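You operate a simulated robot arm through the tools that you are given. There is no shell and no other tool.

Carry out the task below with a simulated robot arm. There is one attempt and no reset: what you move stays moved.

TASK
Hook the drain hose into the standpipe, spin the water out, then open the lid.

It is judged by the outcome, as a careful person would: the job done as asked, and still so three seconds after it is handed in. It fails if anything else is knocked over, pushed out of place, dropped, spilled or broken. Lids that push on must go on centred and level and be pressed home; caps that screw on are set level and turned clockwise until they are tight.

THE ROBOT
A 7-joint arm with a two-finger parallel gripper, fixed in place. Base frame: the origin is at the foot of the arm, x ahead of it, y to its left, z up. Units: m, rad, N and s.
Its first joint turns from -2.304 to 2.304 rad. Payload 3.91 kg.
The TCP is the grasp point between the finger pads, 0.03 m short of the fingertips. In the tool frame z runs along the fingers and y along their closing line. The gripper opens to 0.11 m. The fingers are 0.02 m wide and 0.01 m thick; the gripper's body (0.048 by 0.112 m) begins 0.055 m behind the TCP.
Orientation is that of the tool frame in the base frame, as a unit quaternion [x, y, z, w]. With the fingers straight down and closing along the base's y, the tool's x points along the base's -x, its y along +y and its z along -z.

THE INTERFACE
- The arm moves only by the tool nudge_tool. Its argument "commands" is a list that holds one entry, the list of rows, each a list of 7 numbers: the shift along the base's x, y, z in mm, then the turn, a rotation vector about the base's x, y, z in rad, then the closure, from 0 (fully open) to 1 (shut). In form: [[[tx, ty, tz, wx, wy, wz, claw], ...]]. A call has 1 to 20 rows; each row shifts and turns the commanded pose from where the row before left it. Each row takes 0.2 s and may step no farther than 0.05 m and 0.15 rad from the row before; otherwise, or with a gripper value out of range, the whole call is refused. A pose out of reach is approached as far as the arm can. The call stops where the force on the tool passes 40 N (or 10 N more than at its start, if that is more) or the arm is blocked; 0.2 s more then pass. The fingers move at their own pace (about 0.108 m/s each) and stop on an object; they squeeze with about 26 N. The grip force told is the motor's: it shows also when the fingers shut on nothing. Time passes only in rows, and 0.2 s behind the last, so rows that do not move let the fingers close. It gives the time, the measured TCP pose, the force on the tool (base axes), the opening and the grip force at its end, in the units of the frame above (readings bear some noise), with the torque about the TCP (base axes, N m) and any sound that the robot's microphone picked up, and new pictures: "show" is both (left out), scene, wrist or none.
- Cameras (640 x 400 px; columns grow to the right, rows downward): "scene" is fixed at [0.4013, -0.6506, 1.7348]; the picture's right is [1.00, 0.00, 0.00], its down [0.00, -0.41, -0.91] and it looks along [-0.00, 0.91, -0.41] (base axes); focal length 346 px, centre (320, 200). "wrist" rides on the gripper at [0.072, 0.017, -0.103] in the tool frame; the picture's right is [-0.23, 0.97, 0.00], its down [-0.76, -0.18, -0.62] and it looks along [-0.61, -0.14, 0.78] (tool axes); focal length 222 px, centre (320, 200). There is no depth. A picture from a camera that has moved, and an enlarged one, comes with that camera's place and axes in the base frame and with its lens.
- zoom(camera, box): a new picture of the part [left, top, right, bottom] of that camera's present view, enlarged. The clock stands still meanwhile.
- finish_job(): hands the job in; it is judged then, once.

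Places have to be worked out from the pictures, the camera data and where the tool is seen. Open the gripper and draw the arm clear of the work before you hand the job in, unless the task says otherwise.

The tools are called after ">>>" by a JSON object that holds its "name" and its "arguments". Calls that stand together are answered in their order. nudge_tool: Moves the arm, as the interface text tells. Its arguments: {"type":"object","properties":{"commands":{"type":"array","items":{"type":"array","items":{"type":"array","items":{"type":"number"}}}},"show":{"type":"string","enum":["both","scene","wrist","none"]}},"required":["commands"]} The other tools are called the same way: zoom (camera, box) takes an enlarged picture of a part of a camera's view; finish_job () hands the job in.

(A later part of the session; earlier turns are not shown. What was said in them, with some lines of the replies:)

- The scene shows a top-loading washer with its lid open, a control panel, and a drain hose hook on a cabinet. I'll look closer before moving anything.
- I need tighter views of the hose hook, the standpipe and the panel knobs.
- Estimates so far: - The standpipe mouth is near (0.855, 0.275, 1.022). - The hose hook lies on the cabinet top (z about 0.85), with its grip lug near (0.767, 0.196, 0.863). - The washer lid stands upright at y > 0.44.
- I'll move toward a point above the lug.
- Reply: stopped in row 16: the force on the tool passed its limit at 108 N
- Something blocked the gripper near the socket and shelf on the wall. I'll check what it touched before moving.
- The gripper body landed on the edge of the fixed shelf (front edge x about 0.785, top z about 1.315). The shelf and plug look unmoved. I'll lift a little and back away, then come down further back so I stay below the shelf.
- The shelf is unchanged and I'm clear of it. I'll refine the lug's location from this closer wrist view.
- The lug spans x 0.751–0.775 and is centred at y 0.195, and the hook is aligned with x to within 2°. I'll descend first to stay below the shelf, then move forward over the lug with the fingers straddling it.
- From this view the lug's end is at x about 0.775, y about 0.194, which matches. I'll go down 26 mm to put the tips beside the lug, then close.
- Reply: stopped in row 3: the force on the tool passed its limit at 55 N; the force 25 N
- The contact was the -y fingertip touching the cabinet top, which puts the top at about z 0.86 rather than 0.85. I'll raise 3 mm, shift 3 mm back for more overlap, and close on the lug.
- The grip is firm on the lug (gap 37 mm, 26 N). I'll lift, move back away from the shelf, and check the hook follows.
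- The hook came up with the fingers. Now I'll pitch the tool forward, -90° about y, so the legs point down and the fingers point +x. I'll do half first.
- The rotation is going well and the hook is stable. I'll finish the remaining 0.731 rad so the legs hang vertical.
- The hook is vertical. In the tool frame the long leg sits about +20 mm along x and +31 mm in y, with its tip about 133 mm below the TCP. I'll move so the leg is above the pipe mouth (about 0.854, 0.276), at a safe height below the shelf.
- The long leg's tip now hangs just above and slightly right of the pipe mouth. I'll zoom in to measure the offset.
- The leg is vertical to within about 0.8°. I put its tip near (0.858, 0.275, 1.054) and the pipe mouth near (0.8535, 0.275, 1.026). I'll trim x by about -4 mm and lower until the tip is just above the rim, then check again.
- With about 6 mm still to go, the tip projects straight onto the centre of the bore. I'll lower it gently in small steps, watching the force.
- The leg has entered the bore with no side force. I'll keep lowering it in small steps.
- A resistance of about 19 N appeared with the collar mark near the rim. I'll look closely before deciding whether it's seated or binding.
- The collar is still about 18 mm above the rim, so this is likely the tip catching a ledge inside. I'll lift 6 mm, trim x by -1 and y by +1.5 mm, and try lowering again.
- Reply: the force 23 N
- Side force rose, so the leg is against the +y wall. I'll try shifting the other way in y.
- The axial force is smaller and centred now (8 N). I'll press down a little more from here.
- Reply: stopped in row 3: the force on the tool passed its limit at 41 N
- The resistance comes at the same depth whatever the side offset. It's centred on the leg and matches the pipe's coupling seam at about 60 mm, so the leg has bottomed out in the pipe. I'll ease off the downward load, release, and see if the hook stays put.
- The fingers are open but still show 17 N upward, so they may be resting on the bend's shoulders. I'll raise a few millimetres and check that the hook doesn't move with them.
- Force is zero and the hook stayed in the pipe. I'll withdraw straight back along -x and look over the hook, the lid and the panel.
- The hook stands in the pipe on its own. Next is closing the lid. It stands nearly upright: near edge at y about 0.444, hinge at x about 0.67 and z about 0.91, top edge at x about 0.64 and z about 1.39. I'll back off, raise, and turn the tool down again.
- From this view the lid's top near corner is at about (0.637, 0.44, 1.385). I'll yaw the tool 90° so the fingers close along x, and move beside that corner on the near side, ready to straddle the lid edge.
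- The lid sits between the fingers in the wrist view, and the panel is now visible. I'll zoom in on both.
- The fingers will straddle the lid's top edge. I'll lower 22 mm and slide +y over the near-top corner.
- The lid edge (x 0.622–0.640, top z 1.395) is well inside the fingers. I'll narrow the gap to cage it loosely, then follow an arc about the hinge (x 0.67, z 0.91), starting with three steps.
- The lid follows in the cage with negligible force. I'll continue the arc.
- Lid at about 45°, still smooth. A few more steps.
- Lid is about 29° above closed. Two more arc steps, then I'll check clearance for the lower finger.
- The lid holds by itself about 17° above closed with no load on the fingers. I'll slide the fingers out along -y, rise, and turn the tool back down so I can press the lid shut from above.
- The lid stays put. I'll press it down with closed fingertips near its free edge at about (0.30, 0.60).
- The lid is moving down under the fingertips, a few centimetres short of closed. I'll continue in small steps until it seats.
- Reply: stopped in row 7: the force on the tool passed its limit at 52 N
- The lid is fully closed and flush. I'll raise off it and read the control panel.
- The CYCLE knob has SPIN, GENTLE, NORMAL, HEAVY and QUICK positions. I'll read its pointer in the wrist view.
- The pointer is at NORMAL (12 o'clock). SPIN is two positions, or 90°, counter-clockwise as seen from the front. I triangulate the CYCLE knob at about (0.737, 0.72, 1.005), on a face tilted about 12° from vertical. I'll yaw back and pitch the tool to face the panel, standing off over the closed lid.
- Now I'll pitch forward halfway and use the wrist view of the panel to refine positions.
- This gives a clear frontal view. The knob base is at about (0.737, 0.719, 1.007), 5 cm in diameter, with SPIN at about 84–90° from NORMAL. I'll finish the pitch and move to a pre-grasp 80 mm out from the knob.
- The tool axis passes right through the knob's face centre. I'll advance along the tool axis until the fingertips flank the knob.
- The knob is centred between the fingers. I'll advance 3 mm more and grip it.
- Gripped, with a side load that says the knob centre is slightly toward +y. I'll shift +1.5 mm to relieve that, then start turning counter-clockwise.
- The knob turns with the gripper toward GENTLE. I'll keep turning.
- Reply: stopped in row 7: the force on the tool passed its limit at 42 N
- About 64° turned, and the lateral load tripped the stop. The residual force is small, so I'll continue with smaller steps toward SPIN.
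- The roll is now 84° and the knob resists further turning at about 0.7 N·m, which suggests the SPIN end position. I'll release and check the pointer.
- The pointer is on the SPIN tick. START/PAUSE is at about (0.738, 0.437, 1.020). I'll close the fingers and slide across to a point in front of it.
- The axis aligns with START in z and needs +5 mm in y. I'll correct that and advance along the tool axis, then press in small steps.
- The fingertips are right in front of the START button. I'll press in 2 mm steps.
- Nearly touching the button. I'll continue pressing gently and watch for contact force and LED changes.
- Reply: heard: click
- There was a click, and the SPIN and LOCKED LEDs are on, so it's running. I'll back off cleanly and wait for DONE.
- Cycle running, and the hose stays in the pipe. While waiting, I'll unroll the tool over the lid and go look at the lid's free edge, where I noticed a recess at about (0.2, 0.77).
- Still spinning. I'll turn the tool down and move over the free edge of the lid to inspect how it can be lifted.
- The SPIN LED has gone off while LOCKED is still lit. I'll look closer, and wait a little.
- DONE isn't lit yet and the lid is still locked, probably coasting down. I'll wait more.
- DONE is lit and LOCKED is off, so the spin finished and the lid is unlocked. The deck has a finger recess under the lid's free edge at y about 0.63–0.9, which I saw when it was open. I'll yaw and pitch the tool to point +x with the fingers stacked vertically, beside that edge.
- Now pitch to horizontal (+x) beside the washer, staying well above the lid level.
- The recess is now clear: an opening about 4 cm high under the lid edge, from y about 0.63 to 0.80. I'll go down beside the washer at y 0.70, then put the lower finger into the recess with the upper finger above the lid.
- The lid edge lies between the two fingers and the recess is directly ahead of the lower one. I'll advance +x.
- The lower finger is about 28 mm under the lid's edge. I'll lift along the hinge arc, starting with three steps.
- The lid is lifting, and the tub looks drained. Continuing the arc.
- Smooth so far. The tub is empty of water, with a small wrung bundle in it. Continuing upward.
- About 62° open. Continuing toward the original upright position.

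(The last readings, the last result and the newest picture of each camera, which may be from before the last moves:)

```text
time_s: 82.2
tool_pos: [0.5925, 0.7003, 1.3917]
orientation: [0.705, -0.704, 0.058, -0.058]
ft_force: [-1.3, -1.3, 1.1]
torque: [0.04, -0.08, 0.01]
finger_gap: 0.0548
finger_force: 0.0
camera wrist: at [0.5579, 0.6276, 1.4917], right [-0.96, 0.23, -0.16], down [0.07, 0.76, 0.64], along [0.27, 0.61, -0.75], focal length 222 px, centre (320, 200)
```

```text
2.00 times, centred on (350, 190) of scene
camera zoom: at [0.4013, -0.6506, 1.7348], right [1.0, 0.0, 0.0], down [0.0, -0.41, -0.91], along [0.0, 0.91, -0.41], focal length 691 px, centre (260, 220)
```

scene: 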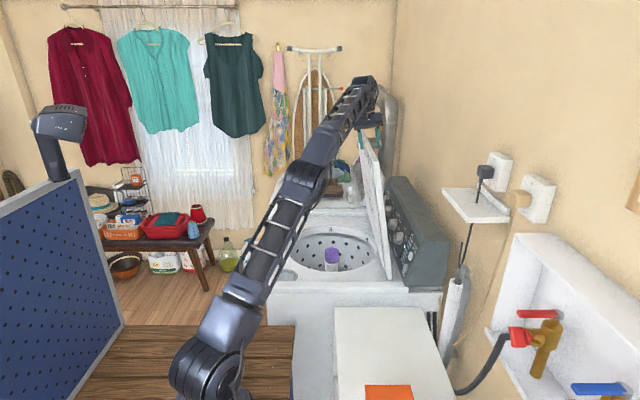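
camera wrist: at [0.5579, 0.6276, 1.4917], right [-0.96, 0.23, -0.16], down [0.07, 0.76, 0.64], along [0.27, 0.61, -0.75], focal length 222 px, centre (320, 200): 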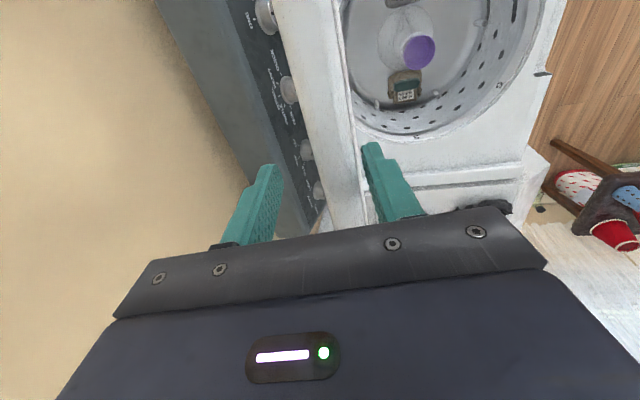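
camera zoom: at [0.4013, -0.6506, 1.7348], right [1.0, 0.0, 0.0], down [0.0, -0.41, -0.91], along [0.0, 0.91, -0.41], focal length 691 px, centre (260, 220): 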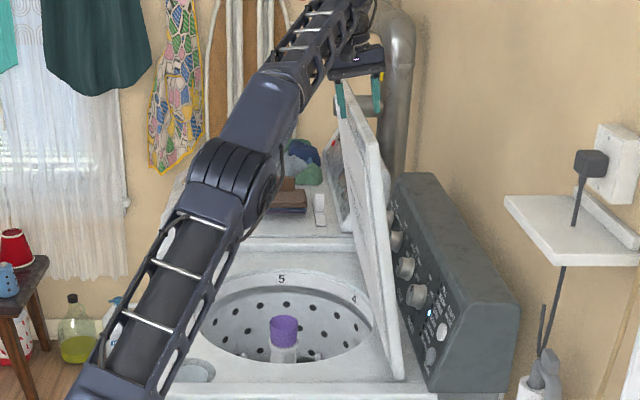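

The lid is about 80° open. I'll push it the last few degrees toward its stop in smaller steps.

>>> {"name": "nudge_tool", "arguments": {"commands": [[[24, 0, 3.5, 0, 0.05, 0, 0.5], [15, 0, 1.5, 0, 0.03, 0, 0.5], [10, 0, 0.5, 0, 0.02, 0, 0.5]]]}}

>>> {"name": "zoom", "arguments": {"camera": "scene", "box": [320, 110, 440, 300]}}

```text
time_s: 83.0
tool_pos: [0.6059, 0.6944, 1.384]
orientation: [-0.706, 0.707, -0.029, 0.03]
ft_force: [0.2, -0.6, 0.3]
torque: [0.01, 0.02, 0.0]
finger_gap: 0.0547
finger_force: 0.0
out of reach, approached as far as the arm can: row 1, 2, 3
camera wrist: at [0.5787, 0.6216, 1.4861], right [-0.97, 0.23, -0.08], down [0.12, 0.76, 0.64], along [0.21, 0.61, -0.77], focal length 222 px, centre (320, 200)
```

scene: 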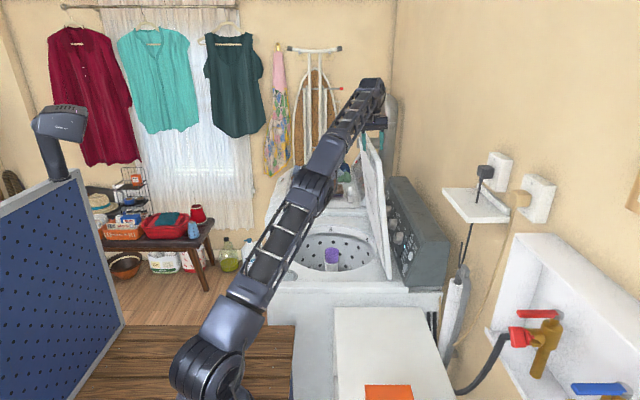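
wrist: 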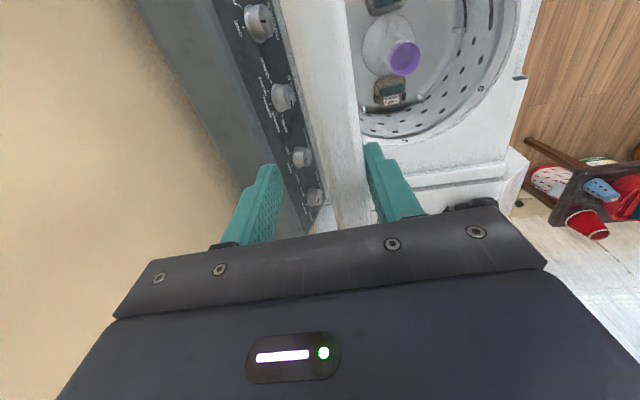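

```text
2.11 times, centred on (380, 205) of scene
camera zoom: at [0.4013, -0.6506, 1.7348], right [1.0, 0.0, 0.0], down [0.0, -0.41, -0.91], along [0.0, 0.91, -0.41], focal length 727 px, centre (194, 190)
```

zoom: 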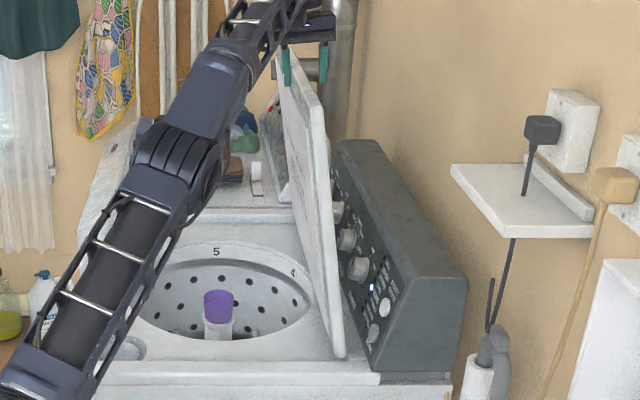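

That's the arm's reach limit at this y. I'll slide the straddling fingers along the lid toward its near end, where I have reach. That also eases the lid to its original angle.

>>> {"name": "nudge_tool", "arguments": {"commands": [[[0, -40, 0, 0, 0, 0, 0.5], [0, -40, 0, 0, 0, 0, 0.5], [0, -40, 0, 0, 0, 0, 0.5], [0, -40, 0, 0, 0, 0, 0.5], [0, -40, 0, 0, 0, 0, 0.5]]]}}

>>> {"name": "zoom", "arguments": {"camera": "scene", "box": [320, 110, 440, 300]}}

```text
time_s: 84.2
tool_pos: [0.6031, 0.4953, 1.3832]
orientation: [-0.706, 0.707, -0.023, 0.023]
ft_force: [0.9, 0.7, -0.8]
torque: [-0.05, -0.01, 0.03]
finger_gap: 0.0549
finger_force: 0.1
camera wrist: at [0.5788, 0.4226, 1.4859], right [-0.97, 0.23, -0.06], down [0.14, 0.76, 0.63], along [0.19, 0.61, -0.77], focal length 222 px, centre (320, 200)
```

scene: 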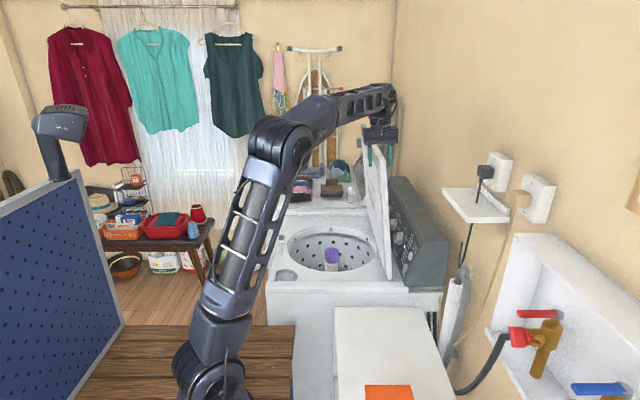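
wrist: 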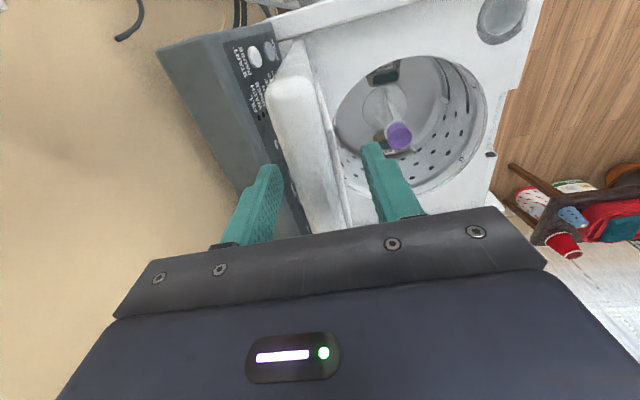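

```text
2.11 times, centred on (380, 205) of scene
camera zoom: at [0.4013, -0.6506, 1.7348], right [1.0, 0.0, 0.0], down [0.0, -0.41, -0.91], along [0.0, 0.91, -0.41], focal length 727 px, centre (194, 190)
```

zoom: 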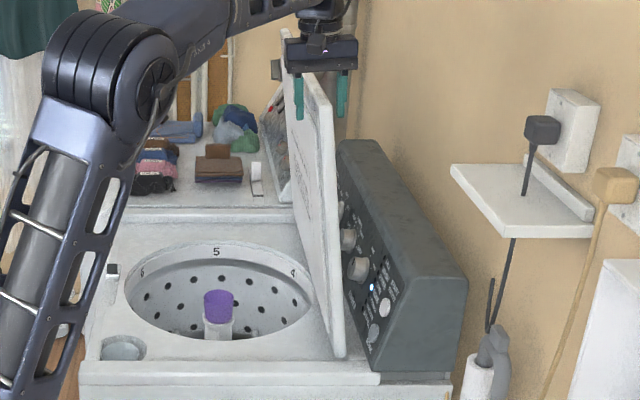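

The lid is about 3 cm short of its original lean at the top. I'll push it gently to where it was.

>>> {"name": "nudge_tool", "arguments": {"commands": [[[10, -10, 1, 0, 0.01, 0, 0.5], [10, -10, 1, 0, 0.01, 0, 0.5], [10, 0, 1, 0, 0.01, 0, 0.5], [8, 0, 0, 0, 0.01, 0, 0.5], [5, 0, 0, 0, 0, 0, 0.5]]]}}

>>> {"name": "zoom", "arguments": {"camera": "scene", "box": [320, 110, 440, 300]}}

```text
time_s: 85.4
tool_pos: [0.648, 0.4742, 1.3867]
orientation: [-0.707, 0.707, -0.009, 0.009]
ft_force: [-0.6, 0.0, 0.3]
torque: [0.04, 0.0, 0.0]
finger_gap: 0.0553
finger_force: 0.7
camera wrist: at [0.6277, 0.4018, 1.4902], right [-0.97, 0.23, -0.03], down [0.16, 0.76, 0.63], along [0.16, 0.61, -0.78], focal length 222 px, centre (320, 200)
```

scene: 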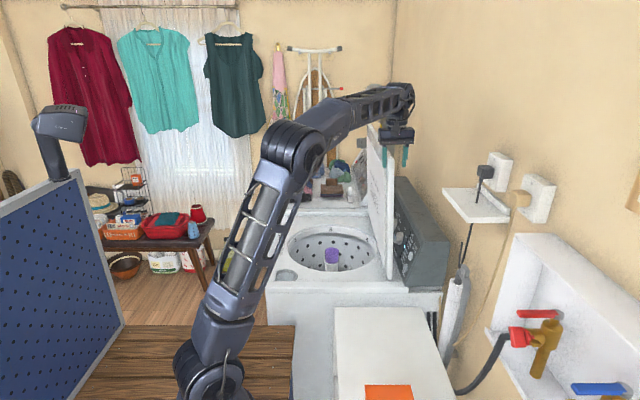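
wrist: 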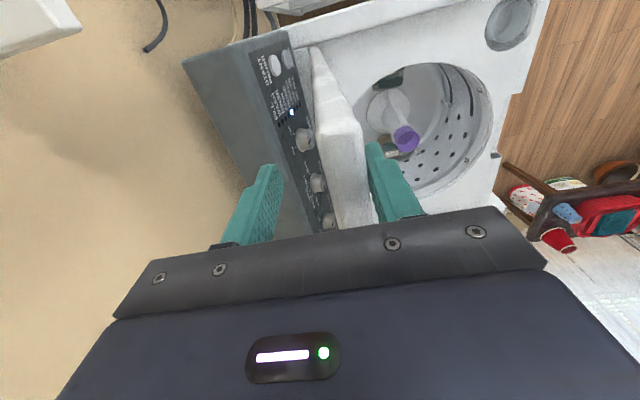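

```text
2.11 times, centred on (380, 205) of scene
camera zoom: at [0.4013, -0.6506, 1.7348], right [1.0, 0.0, 0.0], down [0.0, -0.41, -0.91], along [0.0, 0.91, -0.41], focal length 727 px, centre (194, 190)
```

zoom: 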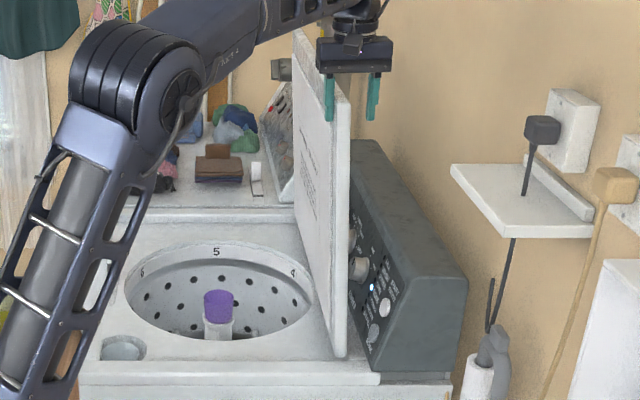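

The lid is back to its original open lean. I'll centre the fingers around it, slide out along -y, and retreat to a clear place.

>>> {"name": "nudge_tool", "arguments": {"commands": [[[-10, 0, 0, 0, 0, 0, 0.3], [0, 0, 0, 0, 0, 0, 0.3], [0, -40, 0, 0, 0, 0, 0.3], [0, -45, 0, 0, 0, 0, 0.3], [0, -45, 10, 0, 0, 0, 0.3], [-40, -20, 15, 0, 0, 0, 0.3], [-45, -10, 15, 0, 0, 0, 0.3], [-45, 0, 10, 0, 0, 0, 0.3], [-45, 0, 10, 0, 0, 0, 0], [-45, 0, 0, 0, 0, 0, 0]]]}}

>>> {"name": "zoom", "arguments": {"camera": "scene", "box": [320, 110, 440, 300]}}

>>> {"name": "zoom", "arguments": {"camera": "scene", "box": [400, 240, 520, 340]}}

>>> {"name": "zoom", "arguments": {"camera": "scene", "box": [260, 210, 400, 300]}}

```text
time_s: 87.6
tool_pos: [0.4178, 0.3137, 1.4491]
orientation: [-0.706, 0.708, -0.01, 0.008]
ft_force: [-0.1, -0.7, -0.4]
torque: [-0.03, 0.06, 0.04]
finger_gap: 0.1102
finger_force: 0.1
camera wrist: at [0.3979, 0.2424, 1.5522], right [-0.97, 0.23, -0.02], down [0.16, 0.76, 0.63], along [0.16, 0.61, -0.78], focal length 222 px, centre (320, 200)
```

scene: 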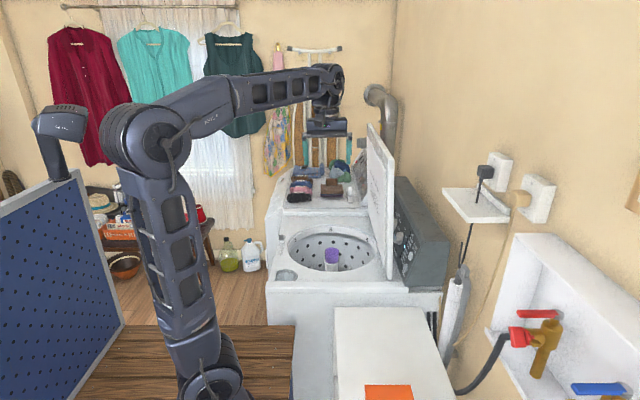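
wrist: 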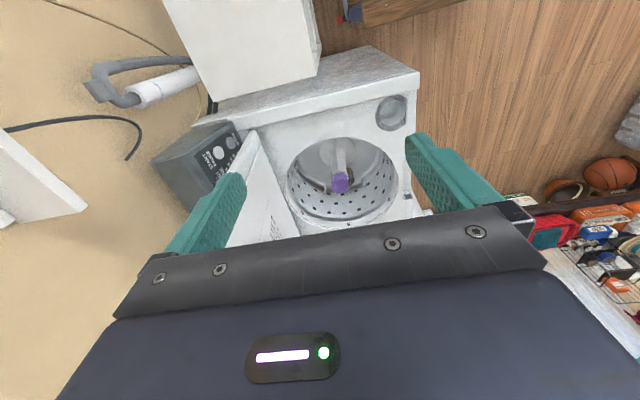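

```text
2.11 times, centred on (380, 205) of scene
camera zoom: at [0.4013, -0.6506, 1.7348], right [1.0, 0.0, 0.0], down [0.0, -0.41, -0.91], along [0.0, 0.91, -0.41], focal length 727 px, centre (194, 190)
```

zoom: 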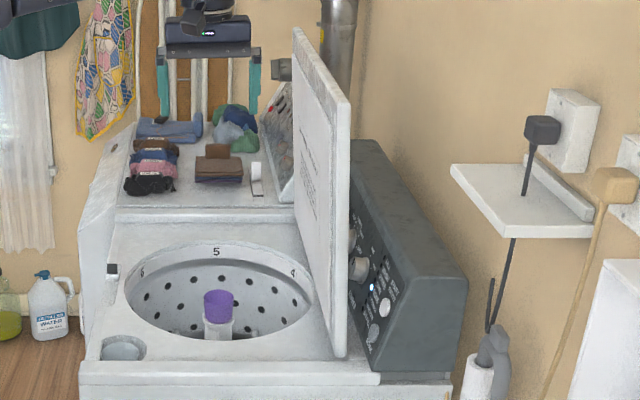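

```text
4.00 times, centred on (460, 290) of scene
camera zoom: at [0.4013, -0.6506, 1.7348], right [1.0, 0.0, 0.0], down [0.0, -0.41, -0.91], along [0.0, 0.91, -0.41], focal length 1382 px, centre (-240, -160)
```

zoom: 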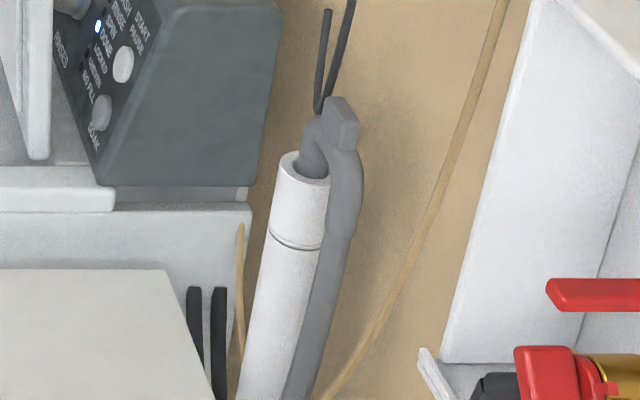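

```text
4.44 times, centred on (330, 255) of scene
camera zoom: at [0.4013, -0.6506, 1.7348], right [1.0, 0.0, 0.0], down [0.0, -0.41, -0.91], along [0.0, 0.91, -0.41], focal length 1535 px, centre (276, -44)
```

zoom: 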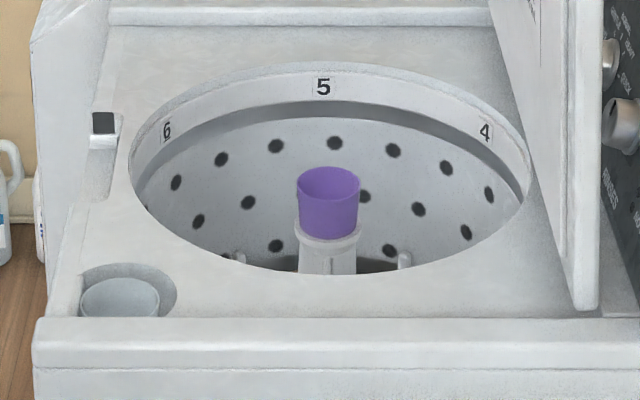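

The hose is hooked in the standpipe, the tub is drained with DONE lit, and the lid stands open. The gripper is open and clear and nothing else has moved, so I'm handing it in.

>>> {"name": "finish_job", "arguments": {}}

```text
The job is handed in.
```

The job is done and handed in, and I haven't seen the judging result.

- **Drain hose:** The hook's long leg is about 60 mm down the standpipe, where it met a firm stop. Its collar mark is still nearly 2 cm above the rim. The hook held through the whole cycle and looked unmoved at the end.
- **Spin:** I closed the lid, turned the cycle knob from NORMAL to SPIN and pressed START. The cycle ran until the DONE light came on and the lid unlocked, and the tub was empty of water when I looked in. The cycle knob is still on SPIN.
- **Lid:** It is open again at about the angle it started from and holds there on its own.

On the way to the hose the gripper bumped the edge of the wall shelf hard (about 108 N). The shelf and the plug beside it look unmoved in the pictures. The gripper was open and the arm clear of the washer when I handed the job in.
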